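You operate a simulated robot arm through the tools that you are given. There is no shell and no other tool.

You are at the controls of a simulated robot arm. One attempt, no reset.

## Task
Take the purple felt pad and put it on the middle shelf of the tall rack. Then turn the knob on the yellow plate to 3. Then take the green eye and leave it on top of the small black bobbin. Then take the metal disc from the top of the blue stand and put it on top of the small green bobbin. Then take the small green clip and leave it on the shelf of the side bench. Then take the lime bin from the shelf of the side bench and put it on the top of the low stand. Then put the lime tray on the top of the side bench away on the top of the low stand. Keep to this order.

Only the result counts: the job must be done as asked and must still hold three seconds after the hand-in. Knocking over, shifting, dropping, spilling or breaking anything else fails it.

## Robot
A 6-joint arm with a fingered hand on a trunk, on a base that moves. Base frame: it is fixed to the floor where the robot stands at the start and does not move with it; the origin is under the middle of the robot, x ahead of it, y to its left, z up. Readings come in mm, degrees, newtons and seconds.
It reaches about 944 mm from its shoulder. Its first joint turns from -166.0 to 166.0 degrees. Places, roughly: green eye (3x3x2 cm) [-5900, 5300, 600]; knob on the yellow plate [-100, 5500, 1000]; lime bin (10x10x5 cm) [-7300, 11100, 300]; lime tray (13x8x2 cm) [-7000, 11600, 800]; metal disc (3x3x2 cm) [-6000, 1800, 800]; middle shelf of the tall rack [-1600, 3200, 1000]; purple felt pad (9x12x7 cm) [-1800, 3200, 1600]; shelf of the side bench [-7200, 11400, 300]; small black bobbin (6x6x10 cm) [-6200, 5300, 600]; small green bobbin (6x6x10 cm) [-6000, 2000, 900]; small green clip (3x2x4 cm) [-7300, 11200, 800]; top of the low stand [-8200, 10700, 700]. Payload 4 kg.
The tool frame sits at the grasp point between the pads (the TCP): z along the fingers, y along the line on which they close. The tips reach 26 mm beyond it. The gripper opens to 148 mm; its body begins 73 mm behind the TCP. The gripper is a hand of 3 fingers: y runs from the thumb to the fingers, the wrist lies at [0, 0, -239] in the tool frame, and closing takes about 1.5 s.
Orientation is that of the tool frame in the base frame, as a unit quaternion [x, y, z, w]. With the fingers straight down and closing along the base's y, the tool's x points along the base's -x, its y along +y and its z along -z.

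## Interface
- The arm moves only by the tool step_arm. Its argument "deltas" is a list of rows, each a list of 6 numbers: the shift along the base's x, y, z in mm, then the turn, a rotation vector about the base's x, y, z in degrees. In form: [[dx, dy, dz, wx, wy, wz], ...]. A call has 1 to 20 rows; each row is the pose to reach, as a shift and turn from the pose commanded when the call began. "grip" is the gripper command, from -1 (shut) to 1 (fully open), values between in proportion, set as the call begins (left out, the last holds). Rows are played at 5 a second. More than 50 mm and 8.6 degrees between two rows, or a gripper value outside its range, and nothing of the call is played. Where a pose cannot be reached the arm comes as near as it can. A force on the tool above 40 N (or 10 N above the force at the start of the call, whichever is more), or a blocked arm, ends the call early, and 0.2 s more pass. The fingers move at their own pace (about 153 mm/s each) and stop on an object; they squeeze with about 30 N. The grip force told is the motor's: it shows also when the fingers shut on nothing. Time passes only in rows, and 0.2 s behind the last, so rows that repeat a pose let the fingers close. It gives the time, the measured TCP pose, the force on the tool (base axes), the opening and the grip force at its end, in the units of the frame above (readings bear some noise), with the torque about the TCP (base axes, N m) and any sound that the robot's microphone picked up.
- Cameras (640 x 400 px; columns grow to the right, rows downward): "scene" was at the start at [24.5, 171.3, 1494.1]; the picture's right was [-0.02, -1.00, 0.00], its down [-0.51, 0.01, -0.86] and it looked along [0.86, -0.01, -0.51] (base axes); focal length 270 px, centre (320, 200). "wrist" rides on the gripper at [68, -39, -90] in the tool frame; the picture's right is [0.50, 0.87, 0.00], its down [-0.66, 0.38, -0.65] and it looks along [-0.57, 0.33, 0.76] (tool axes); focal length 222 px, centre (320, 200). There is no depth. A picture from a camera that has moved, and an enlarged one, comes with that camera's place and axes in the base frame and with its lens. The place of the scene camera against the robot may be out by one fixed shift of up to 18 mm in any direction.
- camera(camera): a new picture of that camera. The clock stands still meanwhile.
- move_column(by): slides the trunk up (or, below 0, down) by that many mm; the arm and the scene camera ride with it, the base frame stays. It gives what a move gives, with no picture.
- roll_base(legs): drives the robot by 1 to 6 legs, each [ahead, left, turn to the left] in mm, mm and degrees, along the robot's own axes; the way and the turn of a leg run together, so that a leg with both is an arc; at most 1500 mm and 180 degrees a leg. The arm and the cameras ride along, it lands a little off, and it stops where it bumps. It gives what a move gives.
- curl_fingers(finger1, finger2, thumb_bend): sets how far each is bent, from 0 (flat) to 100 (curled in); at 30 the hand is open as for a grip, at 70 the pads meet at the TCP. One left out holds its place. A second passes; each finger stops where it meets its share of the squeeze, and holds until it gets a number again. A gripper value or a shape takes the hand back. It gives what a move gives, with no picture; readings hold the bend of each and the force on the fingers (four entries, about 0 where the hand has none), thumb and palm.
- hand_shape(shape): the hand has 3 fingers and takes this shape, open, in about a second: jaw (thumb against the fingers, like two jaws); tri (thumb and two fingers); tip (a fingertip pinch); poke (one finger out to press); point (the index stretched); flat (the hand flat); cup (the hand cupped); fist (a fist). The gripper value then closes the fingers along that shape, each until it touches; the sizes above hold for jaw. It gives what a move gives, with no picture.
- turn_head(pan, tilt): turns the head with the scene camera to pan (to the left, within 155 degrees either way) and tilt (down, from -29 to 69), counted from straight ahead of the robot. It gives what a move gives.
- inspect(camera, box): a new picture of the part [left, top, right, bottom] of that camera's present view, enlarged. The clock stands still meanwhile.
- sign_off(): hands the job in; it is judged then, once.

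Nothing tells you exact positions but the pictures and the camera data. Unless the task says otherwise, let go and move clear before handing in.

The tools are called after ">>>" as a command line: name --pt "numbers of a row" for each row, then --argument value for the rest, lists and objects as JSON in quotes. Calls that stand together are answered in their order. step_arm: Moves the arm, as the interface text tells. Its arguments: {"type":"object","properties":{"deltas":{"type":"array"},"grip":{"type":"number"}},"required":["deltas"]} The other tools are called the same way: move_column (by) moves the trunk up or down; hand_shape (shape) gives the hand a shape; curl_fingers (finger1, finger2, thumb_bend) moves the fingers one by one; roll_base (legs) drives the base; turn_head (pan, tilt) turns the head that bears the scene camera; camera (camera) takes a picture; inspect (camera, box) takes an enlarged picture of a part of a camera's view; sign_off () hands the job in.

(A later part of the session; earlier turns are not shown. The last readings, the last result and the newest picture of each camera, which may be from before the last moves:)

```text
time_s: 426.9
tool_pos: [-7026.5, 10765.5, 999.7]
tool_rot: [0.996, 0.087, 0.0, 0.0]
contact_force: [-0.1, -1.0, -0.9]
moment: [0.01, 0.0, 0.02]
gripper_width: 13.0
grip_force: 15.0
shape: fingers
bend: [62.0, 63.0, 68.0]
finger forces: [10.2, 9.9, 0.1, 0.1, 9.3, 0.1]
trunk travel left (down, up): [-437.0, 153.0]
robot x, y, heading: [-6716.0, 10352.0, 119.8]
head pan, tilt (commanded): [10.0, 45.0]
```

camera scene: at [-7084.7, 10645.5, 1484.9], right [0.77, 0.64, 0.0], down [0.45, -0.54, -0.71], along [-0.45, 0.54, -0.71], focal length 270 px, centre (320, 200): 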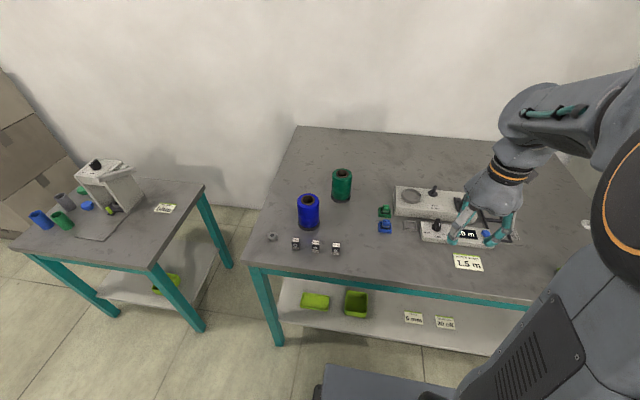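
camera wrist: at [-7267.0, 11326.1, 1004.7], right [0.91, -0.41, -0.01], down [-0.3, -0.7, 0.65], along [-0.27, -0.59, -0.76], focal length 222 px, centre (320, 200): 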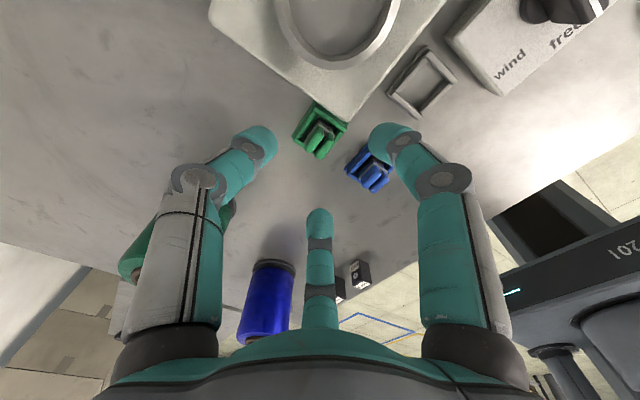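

>>> move_column --by -400

>>> turn_head --pan 0 --tilt 15

>>> camera --camera "scene"

>>> inspect --camera "scene" --box '[160, 190, 400, 340]'

```text
time_s: 430.7
tool_pos: [-7026.5, 10765.2, 599.9]
tool_rot: [0.996, 0.088, 0.001, 0.0]
contact_force: [0.8, 0.6, 1.0]
moment: [0.03, -0.02, 0.02]
gripper_width: 13.3
grip_force: 15.2
shape: fingers
bend: [62.0, 63.0, 68.0]
finger forces: [10.2, 10.0, 0.1, 0.0, 9.2, 0.1]
trunk travel left (down, up): [-37.0, 553.0]
robot x, y, heading: [-6713.9, 10350.0, 119.9]
head pan, tilt (commanded): [10.0, 45.0]
```

```text
time_s: 431.7
tool_pos: [-7027.9, 10765.3, 600.4]
tool_rot: [0.996, 0.088, 0.001, 0.0]
contact_force: [0.0, -0.4, -0.2]
moment: [0.01, -0.02, 0.02]
gripper_width: 13.1
grip_force: 14.5
shape: fingers
bend: [62.0, 63.0, 68.0]
finger forces: [10.2, 10.0, 0.0, 0.1, 9.3, 0.0]
trunk travel left (down, up): [-37.0, 553.0]
robot x, y, heading: [-6715.9, 10350.2, 119.9]
head pan, tilt (commanded): [0.0, 15.0]
```

```text
taken
camera scene: at [-6877.7, 10312.2, 1131.6], right [0.87, 0.5, 0.0], down [0.13, -0.23, -0.97], along [-0.48, 0.84, -0.26], focal length 270 px, centre (320, 200)
```

scene: 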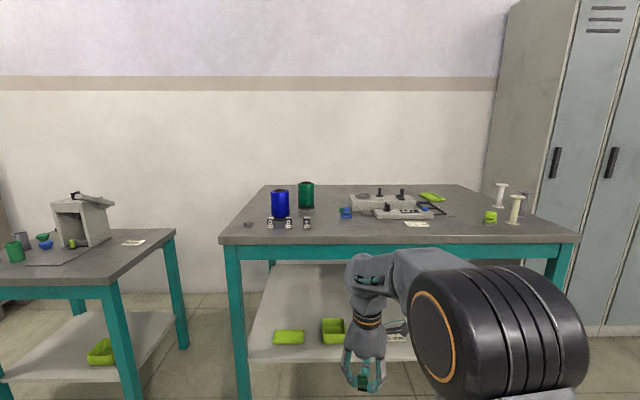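

```text
2.67 times, centred on (280, 265) of scene
camera zoom: at [-6877.7, 10312.2, 1131.6], right [0.87, 0.5, 0.0], down [0.13, -0.23, -0.97], along [-0.48, 0.84, -0.26], focal length 721 px, centre (427, 27)
```

zoom: 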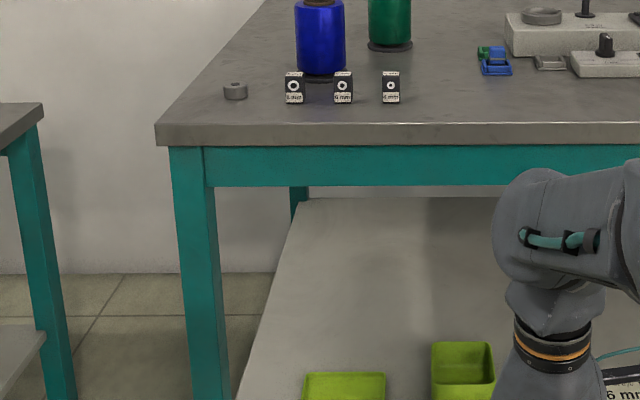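

The bench front is square to me: its top edge at e1≈13152, rail bottom z≈712, shelf z≈302 with its front edge at e1≈13172. I lower trunk and arm in front of the bench.

>>> move_column --by -37

>>> step_arm --pt "0 0 -45 0 0 0" --pt "0 0 -90 0 0 0" --pt "0 0 -135 0 0 0" --pt "0 0 -175 0 0 0"

>>> camera --camera "scene"

```text
time_s: 432.5
tool_pos: [-7026.6, 10764.4, 563.1]
tool_rot: [0.996, 0.088, 0.001, -0.001]
contact_force: [-0.7, -0.1, -0.3]
moment: [0.01, 0.0, -0.01]
gripper_width: 13.0
grip_force: 14.5
shape: fingers
bend: [62.0, 63.0, 68.0]
finger forces: [10.2, 10.1, 0.0, 0.1, 9.3, 0.0]
trunk travel left (down, up): [0.0, 590.0]
robot x, y, heading: [-6714.2, 10349.9, 119.8]
head pan, tilt (commanded): [0.0, 15.0]
```

```text
time_s: 433.5
tool_pos: [-7032.4, 10769.7, 391.9]
tool_rot: [0.996, 0.088, -0.022, 0.018]
contact_force: [0.2, -0.5, 0.4]
moment: [-0.01, 0.02, 0.01]
gripper_width: 12.6
grip_force: 14.9
shape: fingers
bend: [62.0, 63.0, 68.0]
finger forces: [10.1, 9.9, 0.1, 0.0, 9.0, 0.0]
out of reach, approached as far as the arm can: row 2, 3, 4
trunk travel left (down, up): [0.0, 590.0]
robot x, y, heading: [-6716.5, 10351.9, 120.0]
head pan, tilt (commanded): [0.0, 15.0]
```

```text
taken
camera scene: at [-6877.5, 10312.1, 1094.8], right [0.87, 0.5, 0.0], down [0.13, -0.22, -0.97], along [-0.48, 0.84, -0.26], focal length 270 px, centre (320, 200)
```

scene: 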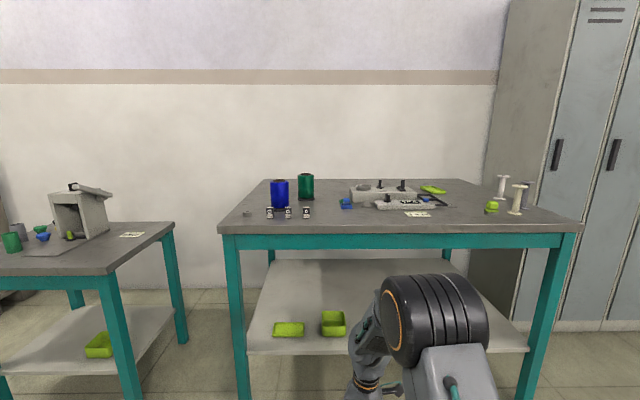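

With a vertical hand the wrist can't go lower. I test in free air whether tilting the hand forward lets it reach the shelf height.

>>> step_arm --pt "0 0 8 6.5 3.7 0" --pt "-3 5 8 13 7.5 0" --pt "-6 10 8 19.5 11.2 0" --pt "-9 16 8 26 15 0" --pt "-12 21 8 32.5 18.7 0" --pt "-15 26 8 39 22.4 0"

>>> step_arm --pt "0 0 -20 0 0 0" --pt "0 0 -40 0 0 0" --pt "0 0 -60 0 0 0"

```text
time_s: 434.9
tool_pos: [-7085.6, 10785.4, 433.2]
tool_rot: [0.926, 0.086, -0.16, -0.332]
contact_force: [-0.5, 0.9, -0.4]
moment: [-0.02, 0.02, 0.0]
gripper_width: 12.3
grip_force: 13.9
shape: fingers
bend: [62.0, 63.0, 68.0]
finger forces: [9.5, 9.8, 0.1, 0.1, 8.7, 0.0]
out of reach, approached as far as the arm can: row 2, 4, 5, 6
trunk travel left (down, up): [0.0, 590.0]
robot x, y, heading: [-6717.7, 10353.1, 119.9]
head pan, tilt (commanded): [0.0, 15.0]
```

```text
time_s: 435.7
tool_pos: [-7119.3, 10777.3, 393.5]
tool_rot: [0.925, 0.087, -0.165, -0.332]
contact_force: [-0.1, 0.1, -0.9]
moment: [-0.01, 0.02, -0.02]
gripper_width: 12.3
grip_force: 13.8
shape: fingers
bend: [62.0, 63.0, 68.0]
finger forces: [9.4, 9.8, 0.0, 0.1, 8.6, 0.0]
out of reach, approached as far as the arm can: row 1, 2, 3
trunk travel left (down, up): [0.0, 590.0]
robot x, y, heading: [-6715.9, 10351.6, 119.8]
head pan, tilt (commanded): [0.0, 15.0]
```

>>> step_arm --pt "2 29 8 -6.2 -3.8 0" --pt "4 58 16 -12.3 -7.6 0" --pt "6 87 24 -18.5 -11.5 0" --pt "8 116 26 -24.7 -15.3 0" --pt "10 145 26 -30.8 -19.1 0" --pt "12.3 174 26.5 -37 -22.9 0"

>>> step_arm --pt "0 0 -20 0 0 0" --pt "0 0 -40 0 0 0" --pt "0 0 -60 0 0 0"

```text
time_s: 437.1
tool_pos: [-7114.2, 10917.2, 408.0]
tool_rot: [0.997, 0.081, -0.01, -0.011]
contact_force: [0.3, -0.5, 0.4]
moment: [0.01, 0.03, -0.01]
gripper_width: 12.0
grip_force: 13.5
shape: fingers
bend: [62.0, 63.0, 68.0]
finger forces: [9.7, 8.4, 0.1, 0.0, 8.4, 0.1]
out of reach, approached as far as the arm can: row 2, 3, 4, 6
trunk travel left (down, up): [0.0, 590.0]
robot x, y, heading: [-6718.7, 10358.0, 120.2]
head pan, tilt (commanded): [0.0, 15.0]
```

```text
time_s: 437.9
tool_pos: [-7114.5, 10916.3, 347.4]
tool_rot: [0.996, 0.09, -0.014, -0.001]
contact_force: [-0.7, 0.3, -1.4]
moment: [0.04, 0.0, 0.03]
gripper_width: 12.0
grip_force: 13.3
shape: fingers
bend: [62.0, 63.0, 68.0]
finger forces: [9.7, 8.5, 0.0, 0.0, 8.3, 0.0]
out of reach, approached as far as the arm can: row 1, 2
trunk travel left (down, up): [0.0, 590.0]
robot x, y, heading: [-6717.7, 10354.0, 119.9]
head pan, tilt (commanded): [0.0, 15.0]
```

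Extended further out, the vertical hand does reach shelf height. I extend 50 mm more, then shift the base sideways so the clip is in front of the free spot (e2≈−600).

>>> step_arm --pt "-12 21 5 0 0 0" --pt "-25 43 10 0 0 0"

>>> roll_base --legs '[[0, -100, 0]]'

>>> camera --camera "wrist"

>>> camera --camera "scene"

```text
time_s: 438.5
tool_pos: [-7141.9, 10933.6, 349.2]
tool_rot: [0.996, 0.084, -0.013, -0.008]
contact_force: [-0.1, 0.5, 0.5]
moment: [-0.01, 0.0, 0.03]
gripper_width: 12.2
grip_force: 13.5
shape: fingers
bend: [62.0, 63.0, 68.0]
finger forces: [9.5, 8.6, 0.1, 0.0, 8.4, 0.0]
out of reach, approached as far as the arm can: row 1, 2
trunk travel left (down, up): [0.0, 590.0]
robot x, y, heading: [-6716.0, 10353.4, 119.7]
head pan, tilt (commanded): [0.0, 15.0]
```

```text
time_s: 439.6
tool_pos: [-7055.8, 10983.8, 350.1]
tool_rot: [0.996, 0.085, -0.014, -0.007]
contact_force: [-0.6, 0.0, -0.1]
moment: [0.0, -0.02, -0.01]
gripper_width: 12.0
grip_force: 13.6
shape: fingers
bend: [62.0, 63.0, 68.0]
finger forces: [9.6, 8.7, 0.0, 0.0, 8.3, 0.0]
trunk travel left (down, up): [0.0, 590.0]
robot x, y, heading: [-6631.8, 10403.1, 120.0]
head pan, tilt (commanded): [0.0, 15.0]
```

```text
taken
camera wrist: at [-6994.1, 11033.0, 439.1], right [0.64, -0.77, -0.03], down [-0.56, -0.49, 0.66], along [-0.52, -0.41, -0.75], focal length 222 px, centre (320, 200)
```

wrist: 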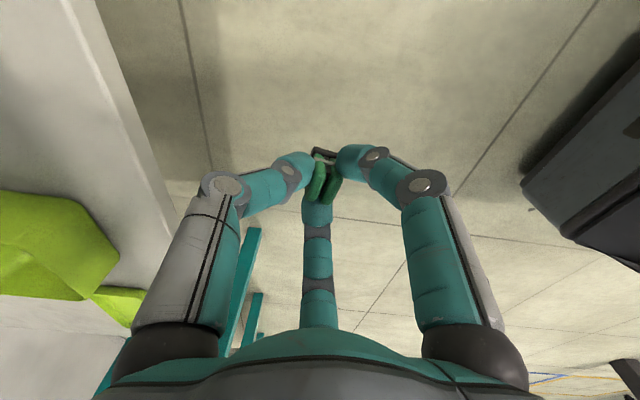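

```text
taken
camera scene: at [-6790.8, 10362.2, 1094.7], right [0.87, 0.5, 0.0], down [0.13, -0.22, -0.97], along [-0.48, 0.84, -0.26], focal length 270 px, centre (320, 200)
```

scene: 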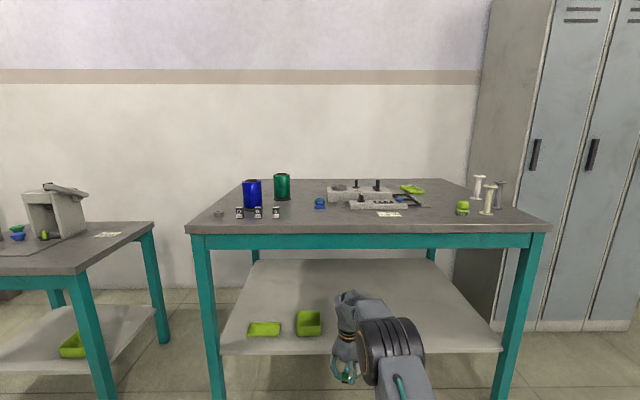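

The hand with the clip is in front of the shelf, right of the bin. I drive 165 mm forward so the hand goes in under the bench top.

>>> roll_base --legs '[[100, 0, 0]]'

>>> camera --camera "scene"

>>> camera --camera "wrist"

```text
time_s: 440.8
tool_pos: [-7104.6, 11069.0, 349.3]
tool_rot: [0.996, 0.086, -0.014, -0.009]
contact_force: [-0.5, 0.1, -1.2]
moment: [-0.01, -0.01, 0.01]
gripper_width: 11.9
grip_force: 13.5
shape: fingers
bend: [62.0, 63.0, 68.0]
finger forces: [9.5, 8.5, 0.0, 0.0, 8.3, 0.0]
trunk travel left (down, up): [0.0, 590.0]
robot x, y, heading: [-6676.0, 10487.1, 120.4]
head pan, tilt (commanded): [0.0, 15.0]
```

```text
taken
camera scene: at [-6839.8, 10447.2, 1094.7], right [0.87, 0.5, 0.0], down [0.13, -0.22, -0.97], along [-0.48, 0.84, -0.26], focal length 270 px, centre (320, 200)
```

scene: 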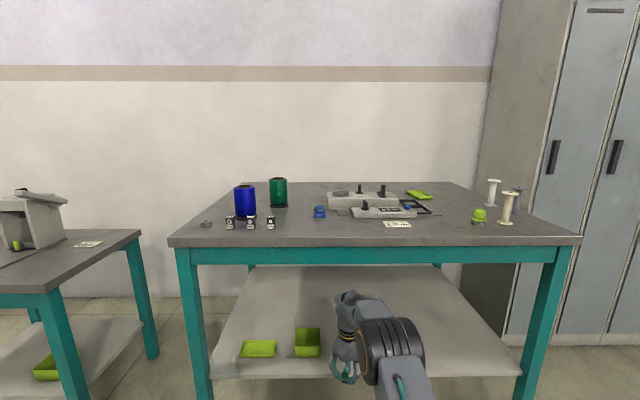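

```text
taken
camera wrist: at [-7043.1, 11118.0, 439.0], right [0.64, -0.77, -0.03], down [-0.56, -0.49, 0.66], along [-0.52, -0.41, -0.75], focal length 222 px, centre (320, 200)
```

wrist: 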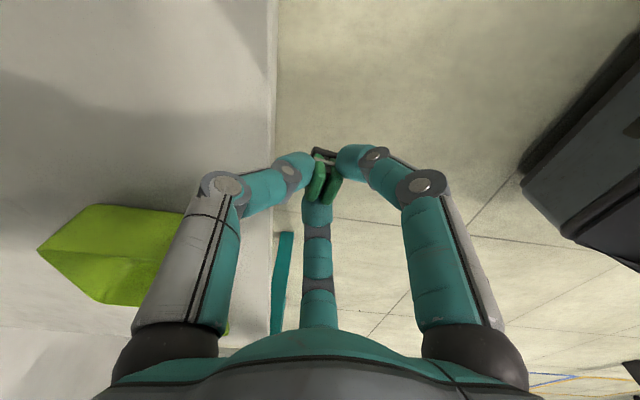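

>>> step_arm --pt "0 0 8 0 0 0" --pt "0 0 16 0 0 0"

>>> roll_base --legs '[[75, 0, 0]]'

>>> camera --camera "wrist"

>>> camera --camera "scene"

```text
time_s: 441.4
tool_pos: [-7104.2, 11068.3, 364.9]
tool_rot: [0.996, 0.084, -0.012, -0.009]
contact_force: [-0.2, 0.4, 0.3]
moment: [-0.01, -0.02, -0.04]
gripper_width: 11.8
grip_force: 12.9
shape: fingers
bend: [62.0, 63.0, 68.0]
finger forces: [9.4, 8.7, 0.1, 0.0, 8.2, 0.0]
trunk travel left (down, up): [0.0, 590.0]
robot x, y, heading: [-6680.3, 10485.6, 120.3]
head pan, tilt (commanded): [0.0, 15.0]
```

```text
time_s: 442.4
tool_pos: [-7143.0, 11134.2, 365.0]
tool_rot: [0.996, 0.084, -0.012, -0.01]
contact_force: [-0.7, 0.2, -0.7]
moment: [-0.03, 0.0, -0.03]
gripper_width: 11.7
grip_force: 13.4
shape: fingers
bend: [62.0, 63.0, 68.0]
finger forces: [9.4, 8.6, 0.0, 0.0, 8.4, 0.1]
trunk travel left (down, up): [0.0, 590.0]
robot x, y, heading: [-6717.3, 10551.0, 119.9]
head pan, tilt (commanded): [0.0, 15.0]
```

```text
taken
camera wrist: at [-7081.2, 11181.9, 455.1], right [0.64, -0.77, -0.03], down [-0.57, -0.49, 0.66], along [-0.52, -0.4, -0.75], focal length 222 px, centre (320, 200)
```

wrist: 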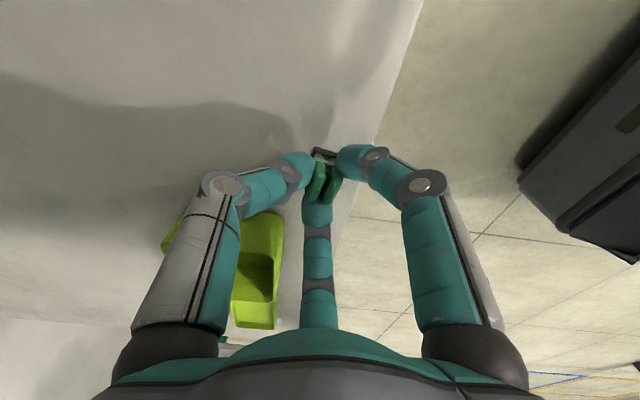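

```text
taken
camera scene: at [-6877.5, 10512.3, 1094.7], right [0.87, 0.5, 0.0], down [0.13, -0.22, -0.97], along [-0.48, 0.84, -0.26], focal length 270 px, centre (320, 200)
```

scene: 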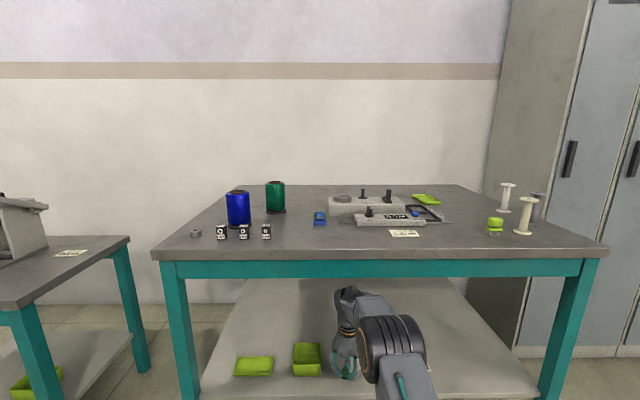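

The clip is over the shelf, about 40 mm inside its edge. I lower it to the shelf in small steps.

>>> step_arm --pt "0 0 -6 0 0 0" --pt "0 0 -12 0 0 0"

>>> step_arm --pt "0 0 -4 0 0 0"

>>> step_arm --pt "0 0 -4 0 0 0"

>>> camera --camera "wrist"

```text
time_s: 443.0
tool_pos: [-7143.5, 11133.6, 354.3]
tool_rot: [0.996, 0.084, -0.011, -0.009]
contact_force: [-0.3, -1.5, -0.1]
moment: [0.03, -0.02, -0.01]
gripper_width: 11.8
grip_force: 13.2
shape: fingers
bend: [62.0, 63.0, 68.0]
finger forces: [9.5, 8.6, 0.1, 0.0, 8.2, 0.0]
trunk travel left (down, up): [0.0, 590.0]
robot x, y, heading: [-6713.9, 10551.0, 120.0]
head pan, tilt (commanded): [0.0, 15.0]
```

```text
time_s: 443.4
tool_pos: [-7142.7, 11132.9, 348.7]
tool_rot: [0.996, 0.084, -0.012, -0.009]
contact_force: [-0.5, -0.3, 0.4]
moment: [0.0, -0.03, -0.01]
gripper_width: 12.1
grip_force: 13.0
shape: fingers
bend: [62.0, 63.0, 68.0]
finger forces: [9.5, 8.6, 0.1, 0.0, 8.3, 0.1]
trunk travel left (down, up): [0.0, 590.0]
robot x, y, heading: [-6716.2, 10552.7, 119.9]
head pan, tilt (commanded): [0.0, 15.0]
```

```text
time_s: 443.8
tool_pos: [-7143.2, 11133.6, 343.5]
tool_rot: [0.996, 0.084, -0.012, -0.009]
contact_force: [0.6, 0.3, -0.4]
moment: [0.0, 0.01, -0.01]
gripper_width: 11.8
grip_force: 13.0
shape: fingers
bend: [62.0, 63.0, 68.0]
finger forces: [9.4, 8.6, 0.0, 0.0, 8.2, 0.0]
trunk travel left (down, up): [0.0, 590.0]
robot x, y, heading: [-6716.2, 10551.4, 120.1]
head pan, tilt (commanded): [0.0, 15.0]
```

```text
taken
camera wrist: at [-7081.2, 11182.3, 435.0], right [0.64, -0.77, -0.03], down [-0.57, -0.49, 0.66], along [-0.52, -0.4, -0.75], focal length 222 px, centre (320, 200)
```

wrist: 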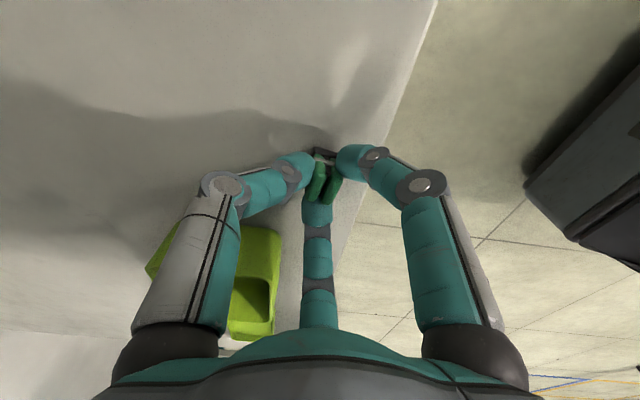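

>>> step_arm --pt "0 0 -4 0 0 0"

>>> step_arm --pt "0 0 -4 0 0 0"

>>> step_arm --pt "0 0 -3 0 0 0"

>>> inspect --camera "scene" --box '[280, 320, 400, 400]'

```text
time_s: 444.2
tool_pos: [-7142.9, 11134.5, 340.9]
tool_rot: [0.996, 0.083, -0.012, -0.009]
contact_force: [0.0, 0.5, 3.8]
moment: [-0.02, -0.05, -0.01]
gripper_width: 11.8
grip_force: 14.4
shape: fingers
bend: [62.0, 63.0, 68.0]
finger forces: [10.0, 9.1, 0.0, 0.1, 8.9, 0.0]
trunk travel left (down, up): [0.0, 590.0]
robot x, y, heading: [-6717.0, 10552.5, 120.3]
head pan, tilt (commanded): [0.0, 15.0]
```

```text
time_s: 444.6
tool_pos: [-7142.6, 11133.7, 338.8]
tool_rot: [0.996, 0.083, -0.014, -0.012]
contact_force: [-1.5, 1.9, 15.9]
moment: [-0.01, -0.06, 0.04]
gripper_width: 11.1
grip_force: 17.9
shape: fingers
bend: [62.0, 63.0, 68.0]
finger forces: [12.1, 11.2, 0.0, 0.1, 12.2, 0.1]
trunk travel left (down, up): [0.0, 590.0]
robot x, y, heading: [-6718.5, 10553.3, 120.0]
head pan, tilt (commanded): [0.0, 15.0]
```

```text
time_s: 445.0
tool_pos: [-7143.0, 11134.6, 336.6]
tool_rot: [0.996, 0.083, -0.013, -0.012]
contact_force: [-5.0, 5.4, 25.3]
moment: [0.07, 0.15, 0.06]
gripper_width: 9.8
grip_force: 18.6
shape: fingers
bend: [62.0, 62.0, 67.0]
finger forces: [9.7, 13.1, 0.0, 0.0, 14.3, 0.1]
trunk travel left (down, up): [0.0, 590.0]
robot x, y, heading: [-6712.4, 10553.2, 119.9]
head pan, tilt (commanded): [0.0, 15.0]
```

```text
5.00 times, centred on (340, 360) of scene
camera zoom: at [-6876.6, 10511.1, 1095.0], right [0.87, 0.5, 0.0], down [0.13, -0.22, -0.97], along [-0.48, 0.84, -0.26], focal length 1351 px, centre (220, -600)
```

zoom: 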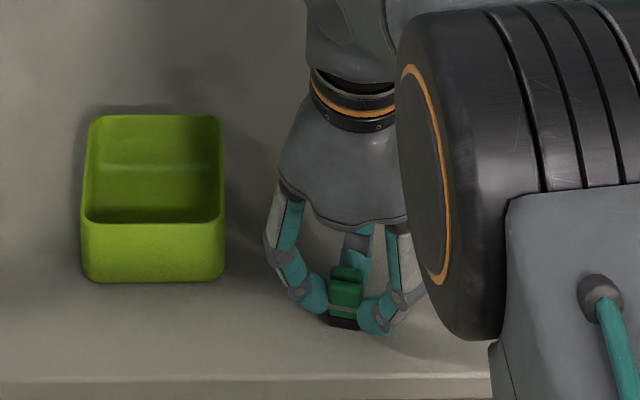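

Contact began at z≈341. I relieve the pressure and release evenly.

>>> step_arm --pt "0 0 4.5 0 0 0"

>>> curl_fingers --finger1 59 --finger2 59 --thumb_bend 64

>>> inspect --camera "scene" --box '[280, 320, 400, 400]'

```text
time_s: 445.4
tool_pos: [-7141.2, 11132.8, 337.4]
tool_rot: [0.996, 0.083, -0.011, -0.009]
contact_force: [-0.7, 4.0, 9.0]
moment: [0.09, 0.01, 0.04]
gripper_width: 9.7
grip_force: 15.3
shape: fingers
bend: [62.0, 62.0, 67.0]
finger forces: [8.4, 10.9, 0.0, 0.0, 10.6, 0.0]
trunk travel left (down, up): [0.0, 590.0]
robot x, y, heading: [-6717.2, 10553.8, 119.8]
head pan, tilt (commanded): [0.0, 15.0]
```

```text
time_s: 446.4
tool_pos: [-7142.7, 11133.4, 338.8]
tool_rot: [0.996, 0.084, -0.012, -0.009]
contact_force: [-0.2, -0.2, -0.6]
moment: [-0.01, -0.01, 0.0]
gripper_width: 24.6
grip_force: 0.0
shape: fingers
bend: [59.0, 59.0, 64.0]
finger forces: [0.0, 0.1, 0.0, 0.0, 0.1, 0.0]
trunk travel left (down, up): [0.0, 590.0]
robot x, y, heading: [-6714.5, 10550.9, 119.9]
head pan, tilt (commanded): [0.0, 15.0]
```

```text
5.00 times, centred on (340, 360) of scene
camera zoom: at [-6877.4, 10512.2, 1094.7], right [0.87, 0.5, 0.0], down [0.13, -0.22, -0.97], along [-0.48, 0.84, -0.26], focal length 1351 px, centre (220, -600)
```

zoom: 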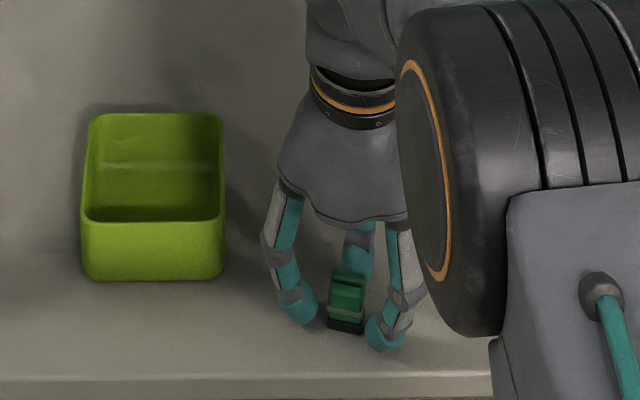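

The clip stands upright on the shelf. I open, then turn the hand −40° so that an open gap faces the back, and reverse out leaving the clip where it stands.

>>> curl_fingers --finger1 53 --finger2 53 --thumb_bend 54

>>> step_arm --pt "0 0 4 0 0 -6.7" --pt "0 0 6 0 0 -13.4" --pt "0 0 6 0 0 -20" --pt "0 0 6 0 0 -26.7" --pt "0 0 6 0 0 -33.4" --pt "0 0 6 0 0 -40"

>>> inspect --camera "scene" --box '[280, 320, 400, 400]'

>>> camera --camera "wrist"

```text
time_s: 447.4
tool_pos: [-7142.2, 11131.9, 338.6]
tool_rot: [0.996, 0.084, -0.012, -0.01]
contact_force: [0.5, 0.7, -0.1]
moment: [-0.01, 0.04, -0.02]
gripper_width: 50.1
grip_force: 0.1
shape: fingers
bend: [53.0, 53.0, 54.0]
finger forces: [0.0, 0.0, 0.0, 0.0, 0.1, 0.0]
trunk travel left (down, up): [0.0, 590.0]
robot x, y, heading: [-6715.1, 10552.3, 120.0]
head pan, tilt (commanded): [0.0, 15.0]
```

```text
time_s: 448.8
tool_pos: [-7142.6, 11132.1, 346.0]
tool_rot: [0.965, -0.263, -0.009, -0.013]
contact_force: [-0.2, 0.6, -0.7]
moment: [0.0, -0.01, -0.02]
gripper_width: 49.8
grip_force: 0.1
shape: fingers
bend: [53.0, 53.0, 54.0]
finger forces: [0.0, 0.1, 0.0, 0.0, 0.0, 0.1]
trunk travel left (down, up): [0.0, 590.0]
robot x, y, heading: [-6713.4, 10554.5, 120.0]
head pan, tilt (commanded): [0.0, 15.0]
```

```text
5.00 times, centred on (340, 360) of scene
camera zoom: at [-6877.4, 10512.3, 1094.7], right [0.87, 0.5, 0.0], down [0.13, -0.22, -0.97], along [-0.48, 0.84, -0.26], focal length 1351 px, centre (220, -600)
```

zoom: 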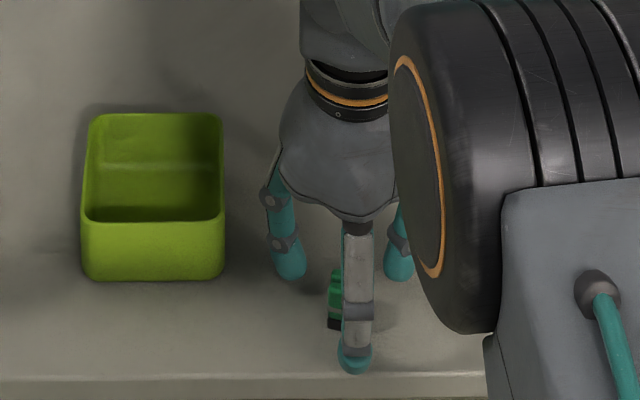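

```text
taken
camera wrist: at [-7064.6, 11129.6, 434.7], right [-0.01, -1.0, -0.03], down [-0.75, -0.01, 0.66], along [-0.66, 0.03, -0.75], focal length 222 px, centre (320, 200)
```

wrist: 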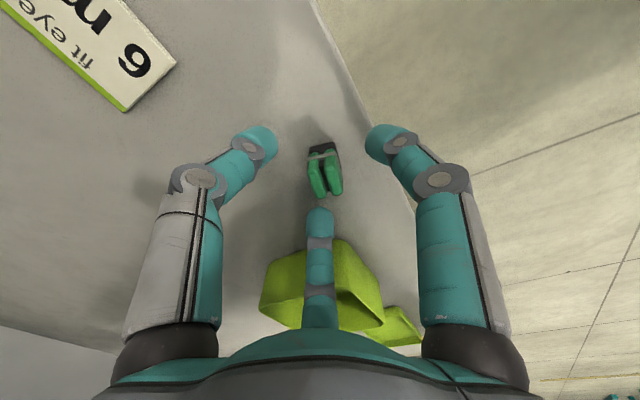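

>>> roll_base --legs '[[-120, 0, 0]]'

>>> inspect --camera "scene" --box '[260, 300, 420, 400]'

>>> camera --camera "wrist"

```text
time_s: 450.1
tool_pos: [-7080.9, 11028.4, 345.3]
tool_rot: [0.965, -0.263, -0.008, -0.014]
contact_force: [0.1, 0.5, 0.5]
moment: [-0.03, -0.01, -0.04]
gripper_width: 50.1
grip_force: 0.0
shape: fingers
bend: [53.0, 53.0, 54.0]
finger forces: [0.0, 0.0, 0.0, 0.0, 0.0, 0.0]
trunk travel left (down, up): [0.0, 590.0]
robot x, y, heading: [-6654.9, 10447.8, 120.1]
head pan, tilt (commanded): [0.0, 15.0]
```

```text
4.00 times, centred on (340, 350) of scene
camera zoom: at [-6817.3, 10408.1, 1094.7], right [0.87, 0.5, 0.0], down [0.13, -0.22, -0.97], along [-0.48, 0.84, -0.26], focal length 1081 px, centre (240, -400)
```

zoom: 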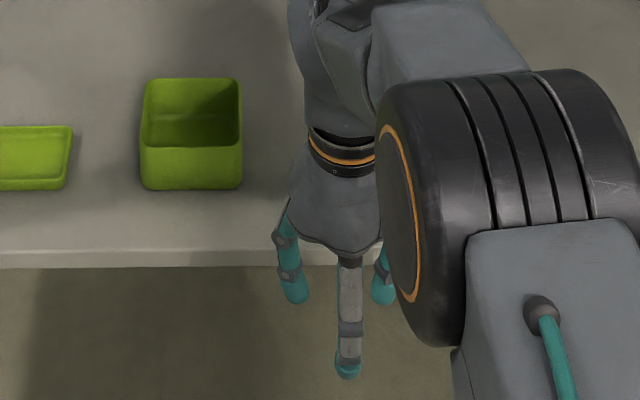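

```text
taken
camera wrist: at [-7003.4, 11026.0, 434.7], right [-0.01, -1.0, -0.03], down [-0.75, -0.01, 0.66], along [-0.66, 0.03, -0.75], focal length 222 px, centre (320, 200)
```

wrist: 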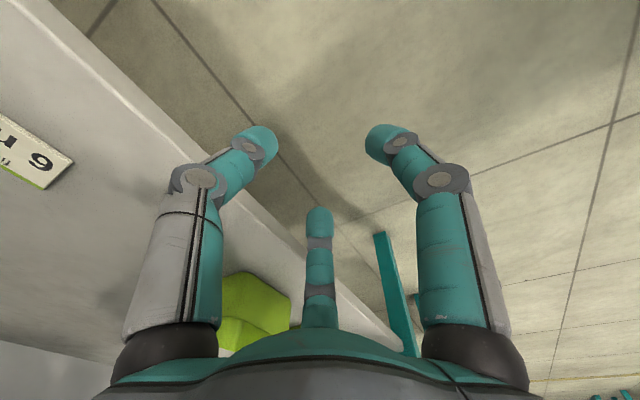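

The clip is left on the shelf. Next the lime bin: I'll pinch its front wall, one finger outside and two digits inside. I shift the base left so the hand faces the bin's middle (e2≈−733).

>>> roll_base --legs '[[0, 112, 0]]'

>>> camera --camera "scene"

>>> inspect --camera "scene" --box '[260, 280, 420, 380]'

```text
time_s: 451.3
tool_pos: [-7178.0, 10973.6, 344.9]
tool_rot: [0.964, -0.264, -0.008, -0.013]
contact_force: [0.4, 1.0, 0.2]
moment: [-0.02, 0.03, -0.04]
gripper_width: 50.0
grip_force: 0.0
shape: fingers
bend: [53.0, 53.0, 54.0]
finger forces: [0.0, 0.1, 0.0, 0.1, 0.1, 0.1]
trunk travel left (down, up): [0.0, 590.0]
robot x, y, heading: [-6754.2, 10392.5, 119.7]
head pan, tilt (commanded): [0.0, 15.0]
```

```text
taken
camera scene: at [-6915.0, 10352.4, 1094.7], right [0.87, 0.5, 0.0], down [0.13, -0.22, -0.97], along [-0.48, 0.84, -0.26], focal length 270 px, centre (320, 200)
```

scene: 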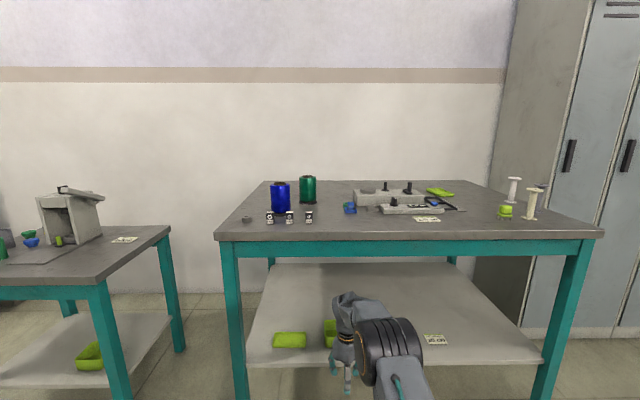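

```text
4.00 times, centred on (340, 330) of scene
camera zoom: at [-6915.0, 10352.4, 1094.7], right [0.87, 0.5, 0.0], down [0.13, -0.22, -0.97], along [-0.48, 0.84, -0.26], focal length 1081 px, centre (240, -320)
```

zoom: 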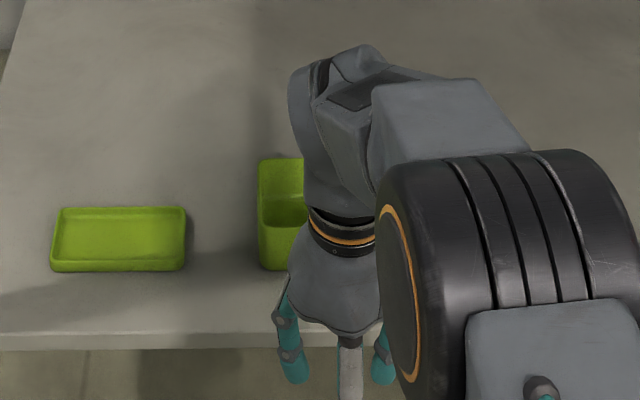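

>>> step_arm --pt "-10 17 20 5.8 3.3 0" --pt "-22 38 40 11.6 6.6 0" --pt "-35 60 52 17.3 10 0"

>>> camera --camera "wrist"

>>> camera --camera "scene"

```text
time_s: 452.1
tool_pos: [-7214.4, 11034.8, 397.6]
tool_rot: [0.947, -0.26, -0.132, -0.135]
contact_force: [-0.9, 0.6, 0.1]
moment: [0.02, 0.0, 0.01]
gripper_width: 50.3
grip_force: 0.2
shape: fingers
bend: [53.0, 53.0, 54.0]
finger forces: [0.0, 0.0, 0.0, 0.0, 0.0, 0.0]
trunk travel left (down, up): [0.0, 590.0]
robot x, y, heading: [-6751.5, 10391.3, 119.7]
head pan, tilt (commanded): [0.0, 15.0]
```

```text
taken
camera wrist: at [-7122.4, 11007.2, 467.3], right [-0.04, -0.95, -0.32], down [-0.63, -0.23, 0.75], along [-0.78, 0.23, -0.58], focal length 222 px, centre (320, 200)
```

wrist: 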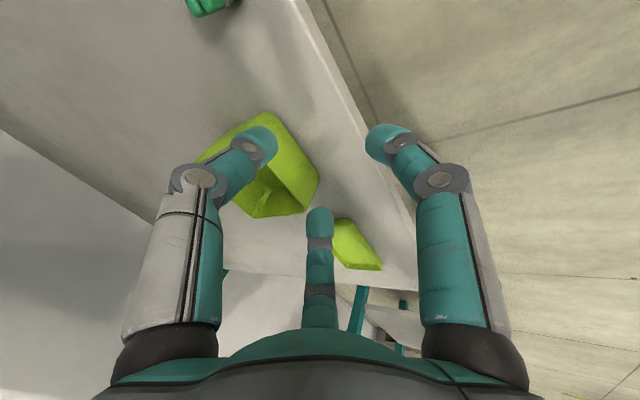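

```text
taken
camera scene: at [-6915.0, 10352.4, 1094.7], right [0.87, 0.5, 0.0], down [0.13, -0.22, -0.97], along [-0.48, 0.84, -0.26], focal length 270 px, centre (320, 200)
```

scene: 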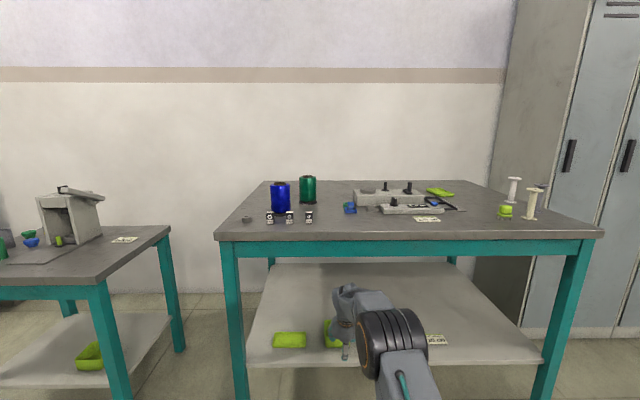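

>>> inspect --camera "wrist" --box '[180, 90, 380, 280]'

```text
2.11 times, centred on (280, 185) of wrist
camera zoom: at [-7122.4, 11007.2, 467.3], right [-0.04, -0.95, -0.32], down [-0.63, -0.23, 0.75], along [-0.78, 0.23, -0.58], focal length 468 px, centre (404, 232)
```

zoom: 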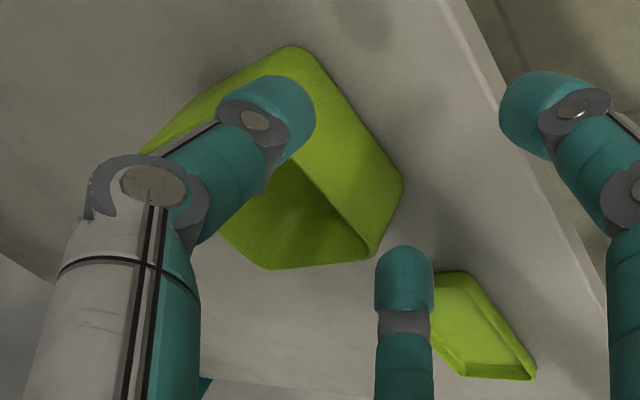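

The bin's front wall is at e1≈13241, from e2≈−786 to −700. I set finger 1 open (outside) and thumb and finger 2 nearly closed (to go inside), then drive forward over the wall.

>>> curl_fingers --finger1 48 --finger2 66 --thumb_bend 66

>>> roll_base --legs '[[60, 13, 0]]'

>>> camera --camera "wrist"

>>> inspect --camera "wrist" --box '[200, 90, 440, 240]'

```text
time_s: 453.1
tool_pos: [-7214.0, 11034.4, 397.2]
tool_rot: [0.947, -0.26, -0.131, -0.135]
contact_force: [0.2, 0.2, 0.4]
moment: [-0.01, 0.0, -0.01]
gripper_width: 41.9
grip_force: 0.2
shape: fingers
bend: [48.0, 66.0, 66.0]
finger forces: [0.0, 0.0, 0.1, 0.1, 0.0, 0.1]
trunk travel left (down, up): [0.0, 590.0]
robot x, y, heading: [-6755.3, 10391.1, 119.8]
head pan, tilt (commanded): [0.0, 15.0]
```

```text
time_s: 454.1
tool_pos: [-7254.5, 11080.0, 396.4]
tool_rot: [0.947, -0.26, -0.132, -0.135]
contact_force: [-0.2, -0.6, 0.0]
moment: [-0.02, 0.0, 0.03]
gripper_width: 42.0
grip_force: 0.1
shape: fingers
bend: [48.0, 66.0, 66.0]
finger forces: [0.0, 0.0, 0.1, 0.0, 0.0, 0.0]
trunk travel left (down, up): [0.0, 590.0]
robot x, y, heading: [-6796.1, 10437.4, 119.8]
head pan, tilt (commanded): [0.0, 15.0]
```

```text
taken
camera wrist: at [-7163.7, 11053.2, 467.0], right [-0.04, -0.95, -0.32], down [-0.63, -0.23, 0.75], along [-0.78, 0.23, -0.58], focal length 222 px, centre (320, 200)
```

wrist: 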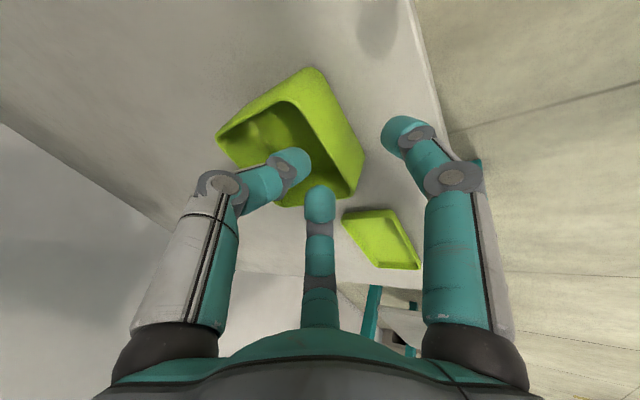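

```text
2.67 times, centred on (320, 165) of wrist
camera zoom: at [-7163.7, 11053.2, 467.0], right [-0.04, -0.95, -0.32], down [-0.63, -0.23, 0.75], along [-0.78, 0.23, -0.58], focal length 592 px, centre (320, 293)
```

zoom: 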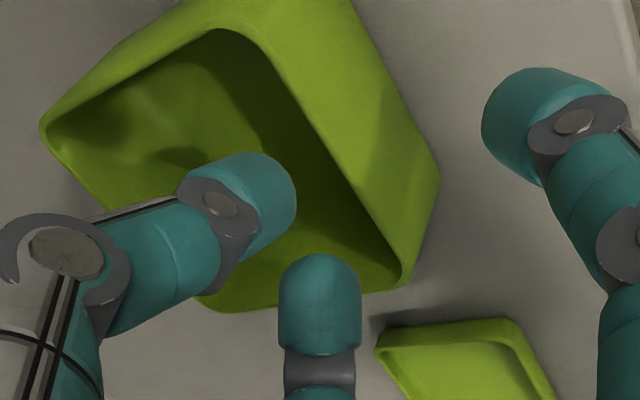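

>>> step_arm --pt "-6.5 11.5 0 0 0 0" --pt "-13.4 23.4 0 0 0 0" --pt "-13.4 23.4 -10 0 0 0"

>>> inspect --camera "wrist" --box '[200, 90, 440, 240]'

>>> inspect --camera "scene" --box '[260, 280, 420, 400]'

```text
time_s: 454.9
tool_pos: [-7268.4, 11101.6, 387.2]
tool_rot: [0.947, -0.26, -0.132, -0.136]
contact_force: [-0.6, -0.6, 0.6]
moment: [0.0, 0.05, 0.0]
gripper_width: 42.2
grip_force: 0.0
shape: fingers
bend: [48.0, 66.0, 66.0]
finger forces: [0.0, 0.0, 0.1, 0.0, 0.1, 0.1]
trunk travel left (down, up): [0.0, 590.0]
robot x, y, heading: [-6796.9, 10437.4, 119.9]
head pan, tilt (commanded): [0.0, 15.0]
```

```text
2.67 times, centred on (320, 165) of wrist
camera zoom: at [-7177.2, 11075.9, 457.5], right [-0.04, -0.95, -0.32], down [-0.63, -0.23, 0.75], along [-0.78, 0.23, -0.58], focal length 592 px, centre (320, 293)
```

zoom: 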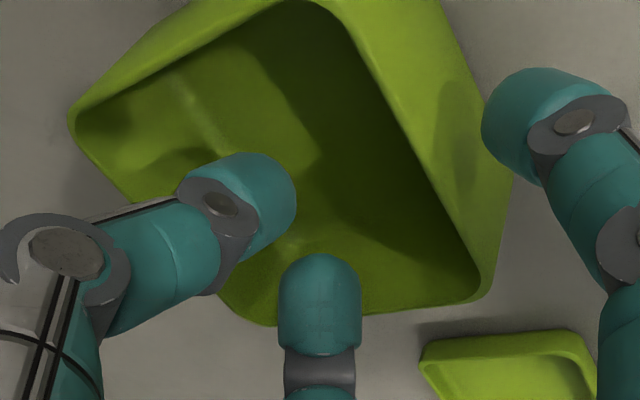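

```text
3.33 times, centred on (340, 340) of scene
camera zoom: at [-6956.5, 10398.5, 1094.7], right [0.87, 0.5, 0.0], down [0.13, -0.22, -0.97], along [-0.48, 0.84, -0.26], focal length 901 px, centre (253, -267)
```

zoom: 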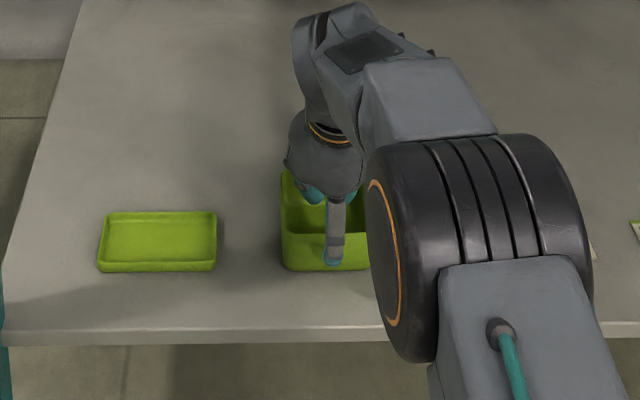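

>>> step_arm --pt "0 0 -8 0 0 0" --pt "0 0 -16 0 0 0" --pt "0 0 -24 0 0 0"

>>> inspect --camera "wrist" --box '[200, 90, 440, 240]'

```text
time_s: 455.6
tool_pos: [-7268.5, 11103.5, 363.6]
tool_rot: [0.947, -0.26, -0.131, -0.135]
contact_force: [1.0, 0.5, -0.4]
moment: [-0.02, 0.0, 0.0]
gripper_width: 42.4
grip_force: 0.0
shape: fingers
bend: [48.0, 66.0, 66.0]
finger forces: [0.0, 0.0, 0.1, 0.0, 0.1, 0.0]
trunk travel left (down, up): [0.0, 590.0]
robot x, y, heading: [-6795.2, 10439.7, 119.7]
head pan, tilt (commanded): [0.0, 15.0]
```

```text
2.67 times, centred on (320, 165) of wrist
camera zoom: at [-7176.6, 11076.9, 433.1], right [-0.04, -0.95, -0.32], down [-0.63, -0.23, 0.75], along [-0.78, 0.23, -0.58], focal length 592 px, centre (320, 293)
```

zoom: 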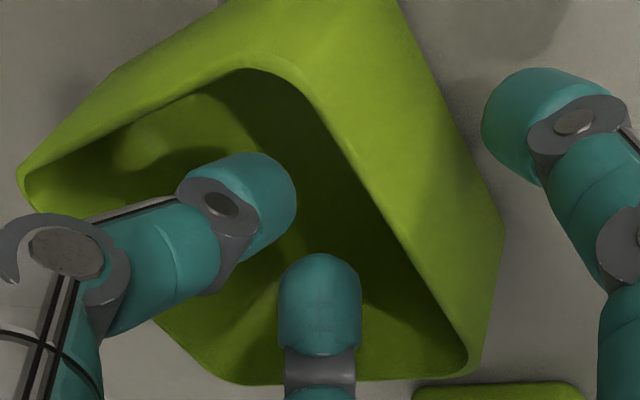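

>>> step_arm --pt "0 0 -7 0 0 0" --pt "0 0 -14 0 0 0"

>>> inspect --camera "wrist" --box '[200, 90, 440, 240]'

>>> inspect --camera "scene" --box '[300, 300, 400, 370]'

```text
time_s: 456.2
tool_pos: [-7268.4, 11104.6, 350.3]
tool_rot: [0.947, -0.261, -0.132, -0.135]
contact_force: [1.0, -1.7, 6.0]
moment: [-0.25, -0.13, 0.03]
gripper_width: 41.7
grip_force: 2.5
shape: fingers
bend: [48.0, 66.0, 66.0]
finger forces: [5.7, 0.0, 0.1, 0.1, 0.1, 0.0]
trunk travel left (down, up): [0.0, 590.0]
robot x, y, heading: [-6793.8, 10437.8, 119.9]
head pan, tilt (commanded): [0.0, 15.0]
```

```text
2.67 times, centred on (320, 165) of wrist
camera zoom: at [-7177.4, 11077.5, 420.1], right [-0.04, -0.95, -0.32], down [-0.63, -0.23, 0.75], along [-0.78, 0.23, -0.58], focal length 592 px, centre (320, 293)
```

zoom: 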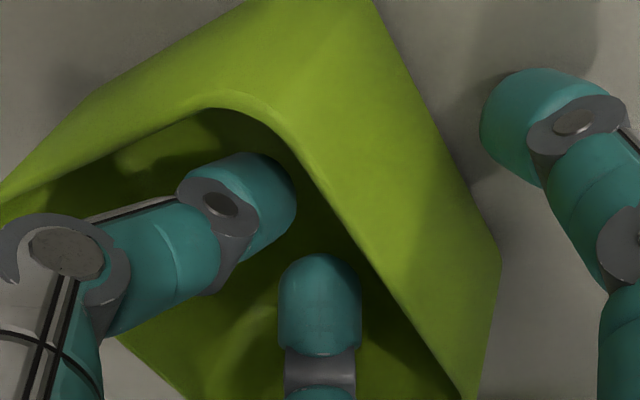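

```text
5.71 times, centred on (350, 335) of scene
camera zoom: at [-6956.3, 10398.2, 1094.9], right [0.87, 0.5, 0.0], down [0.13, -0.22, -0.97], along [-0.48, 0.84, -0.26], focal length 1544 px, centre (149, -571)
```

zoom: 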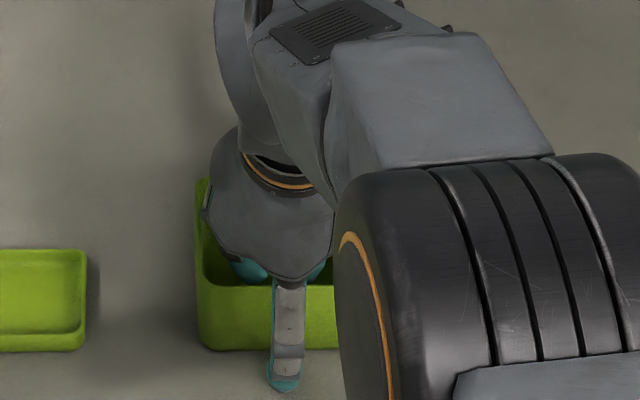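

Finger 1's tip grazes the shelf; I lift 3 mm and close finger 1 against the outside of the wall.

>>> step_arm --pt "0 0 3.5 0 0 0"

>>> curl_fingers --finger1 60 --finger2 66 --thumb_bend 66

>>> curl_fingers --finger1 76 --finger2 76 --thumb_bend 76

>>> inspect --camera "wrist" --box '[200, 90, 440, 240]'

>>> inspect --camera "scene" --box '[280, 300, 400, 380]'

```text
time_s: 456.6
tool_pos: [-7269.6, 11103.5, 353.4]
tool_rot: [0.947, -0.26, -0.132, -0.135]
contact_force: [-0.4, -0.8, -0.1]
moment: [0.0, -0.02, -0.01]
gripper_width: 42.5
grip_force: 0.0
shape: fingers
bend: [48.0, 66.0, 66.0]
finger forces: [0.0, 0.0, 0.0, 0.0, 0.1, 0.0]
trunk travel left (down, up): [0.0, 590.0]
robot x, y, heading: [-6793.2, 10443.0, 119.5]
head pan, tilt (commanded): [0.0, 15.0]
```

```text
time_s: 457.6
tool_pos: [-7269.0, 11103.7, 353.1]
tool_rot: [0.948, -0.259, -0.131, -0.134]
contact_force: [0.3, -1.0, 0.6]
moment: [0.0, 0.02, 0.03]
gripper_width: 21.8
grip_force: 0.4
shape: fingers
bend: [59.0, 66.0, 66.0]
finger forces: [0.3, 0.0, 0.1, 0.0, 0.0, 0.0]
trunk travel left (down, up): [0.0, 590.0]
robot x, y, heading: [-6794.8, 10433.9, 119.8]
head pan, tilt (commanded): [0.0, 15.0]
```

```text
time_s: 458.6
tool_pos: [-7269.5, 11103.7, 351.8]
tool_rot: [0.947, -0.26, -0.131, -0.135]
contact_force: [-0.4, -1.0, -1.5]
moment: [-0.07, -0.02, -0.02]
gripper_width: 2.7
grip_force: 3.6
shape: fingers
bend: [64.0, 73.0, 73.0]
finger forces: [7.7, 0.0, 0.1, 0.0, 0.1, 0.1]
trunk travel left (down, up): [0.0, 590.0]
robot x, y, heading: [-6794.6, 10439.9, 119.9]
head pan, tilt (commanded): [0.0, 15.0]
```

```text
2.67 times, centred on (320, 165) of wrist
camera zoom: at [-7177.0, 11077.1, 422.2], right [-0.04, -0.95, -0.32], down [-0.63, -0.23, 0.75], along [-0.78, 0.23, -0.58], focal length 592 px, centre (320, 293)
```

zoom: 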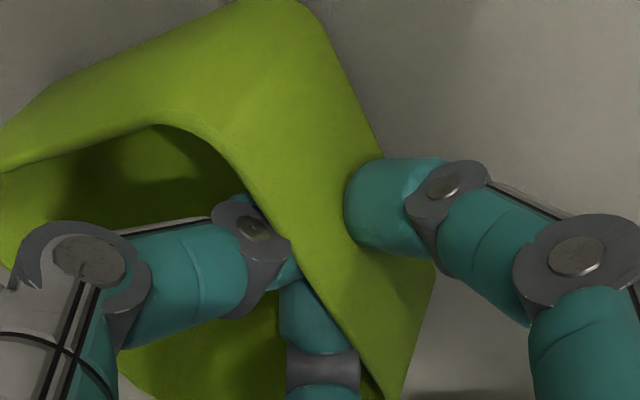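

```text
5.00 times, centred on (340, 340) of scene
camera zoom: at [-6956.7, 10398.7, 1094.7], right [0.87, 0.5, 0.0], down [0.13, -0.22, -0.97], along [-0.48, 0.84, -0.26], focal length 1351 px, centre (220, -500)
```

zoom: 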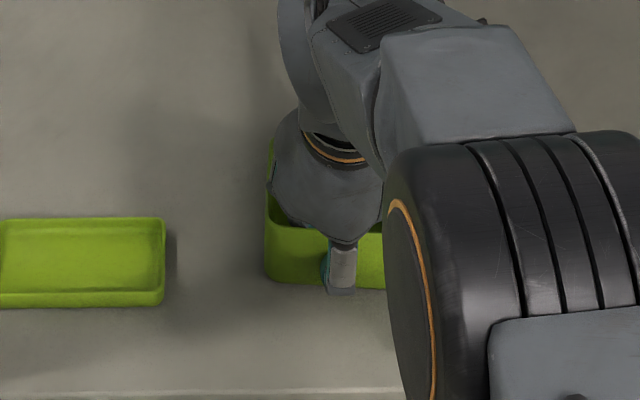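

>>> curl_fingers --finger1 76 --finger2 85 --thumb_bend 85

>>> inspect --camera "wrist" --box '[200, 90, 440, 240]'

```text
time_s: 459.6
tool_pos: [-7269.1, 11104.0, 352.4]
tool_rot: [0.947, -0.26, -0.131, -0.136]
contact_force: [0.6, 0.0, -1.9]
moment: [-0.07, -0.04, 0.01]
gripper_width: 2.0
grip_force: 5.3
shape: fingers
bend: [72.0, 77.0, 76.0]
finger forces: [10.8, 0.0, 0.0, 0.1, 0.0, 0.0]
trunk travel left (down, up): [0.0, 590.0]
robot x, y, heading: [-6793.3, 10435.9, 119.8]
head pan, tilt (commanded): [0.0, 15.0]
```

```text
2.67 times, centred on (320, 165) of wrist
camera zoom: at [-7177.0, 11077.1, 422.2], right [-0.04, -0.95, -0.32], down [-0.63, -0.23, 0.75], along [-0.78, 0.23, -0.58], focal length 592 px, centre (320, 293)
```

zoom: 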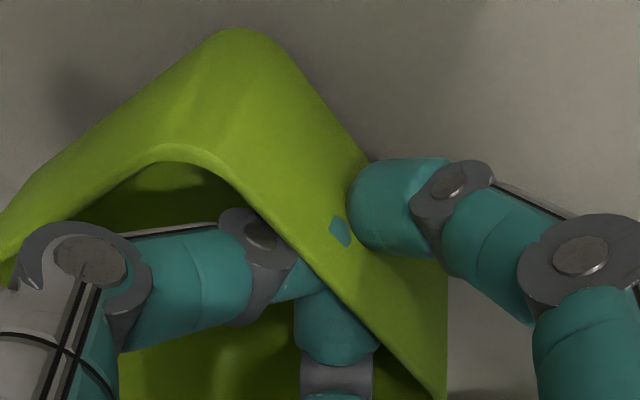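

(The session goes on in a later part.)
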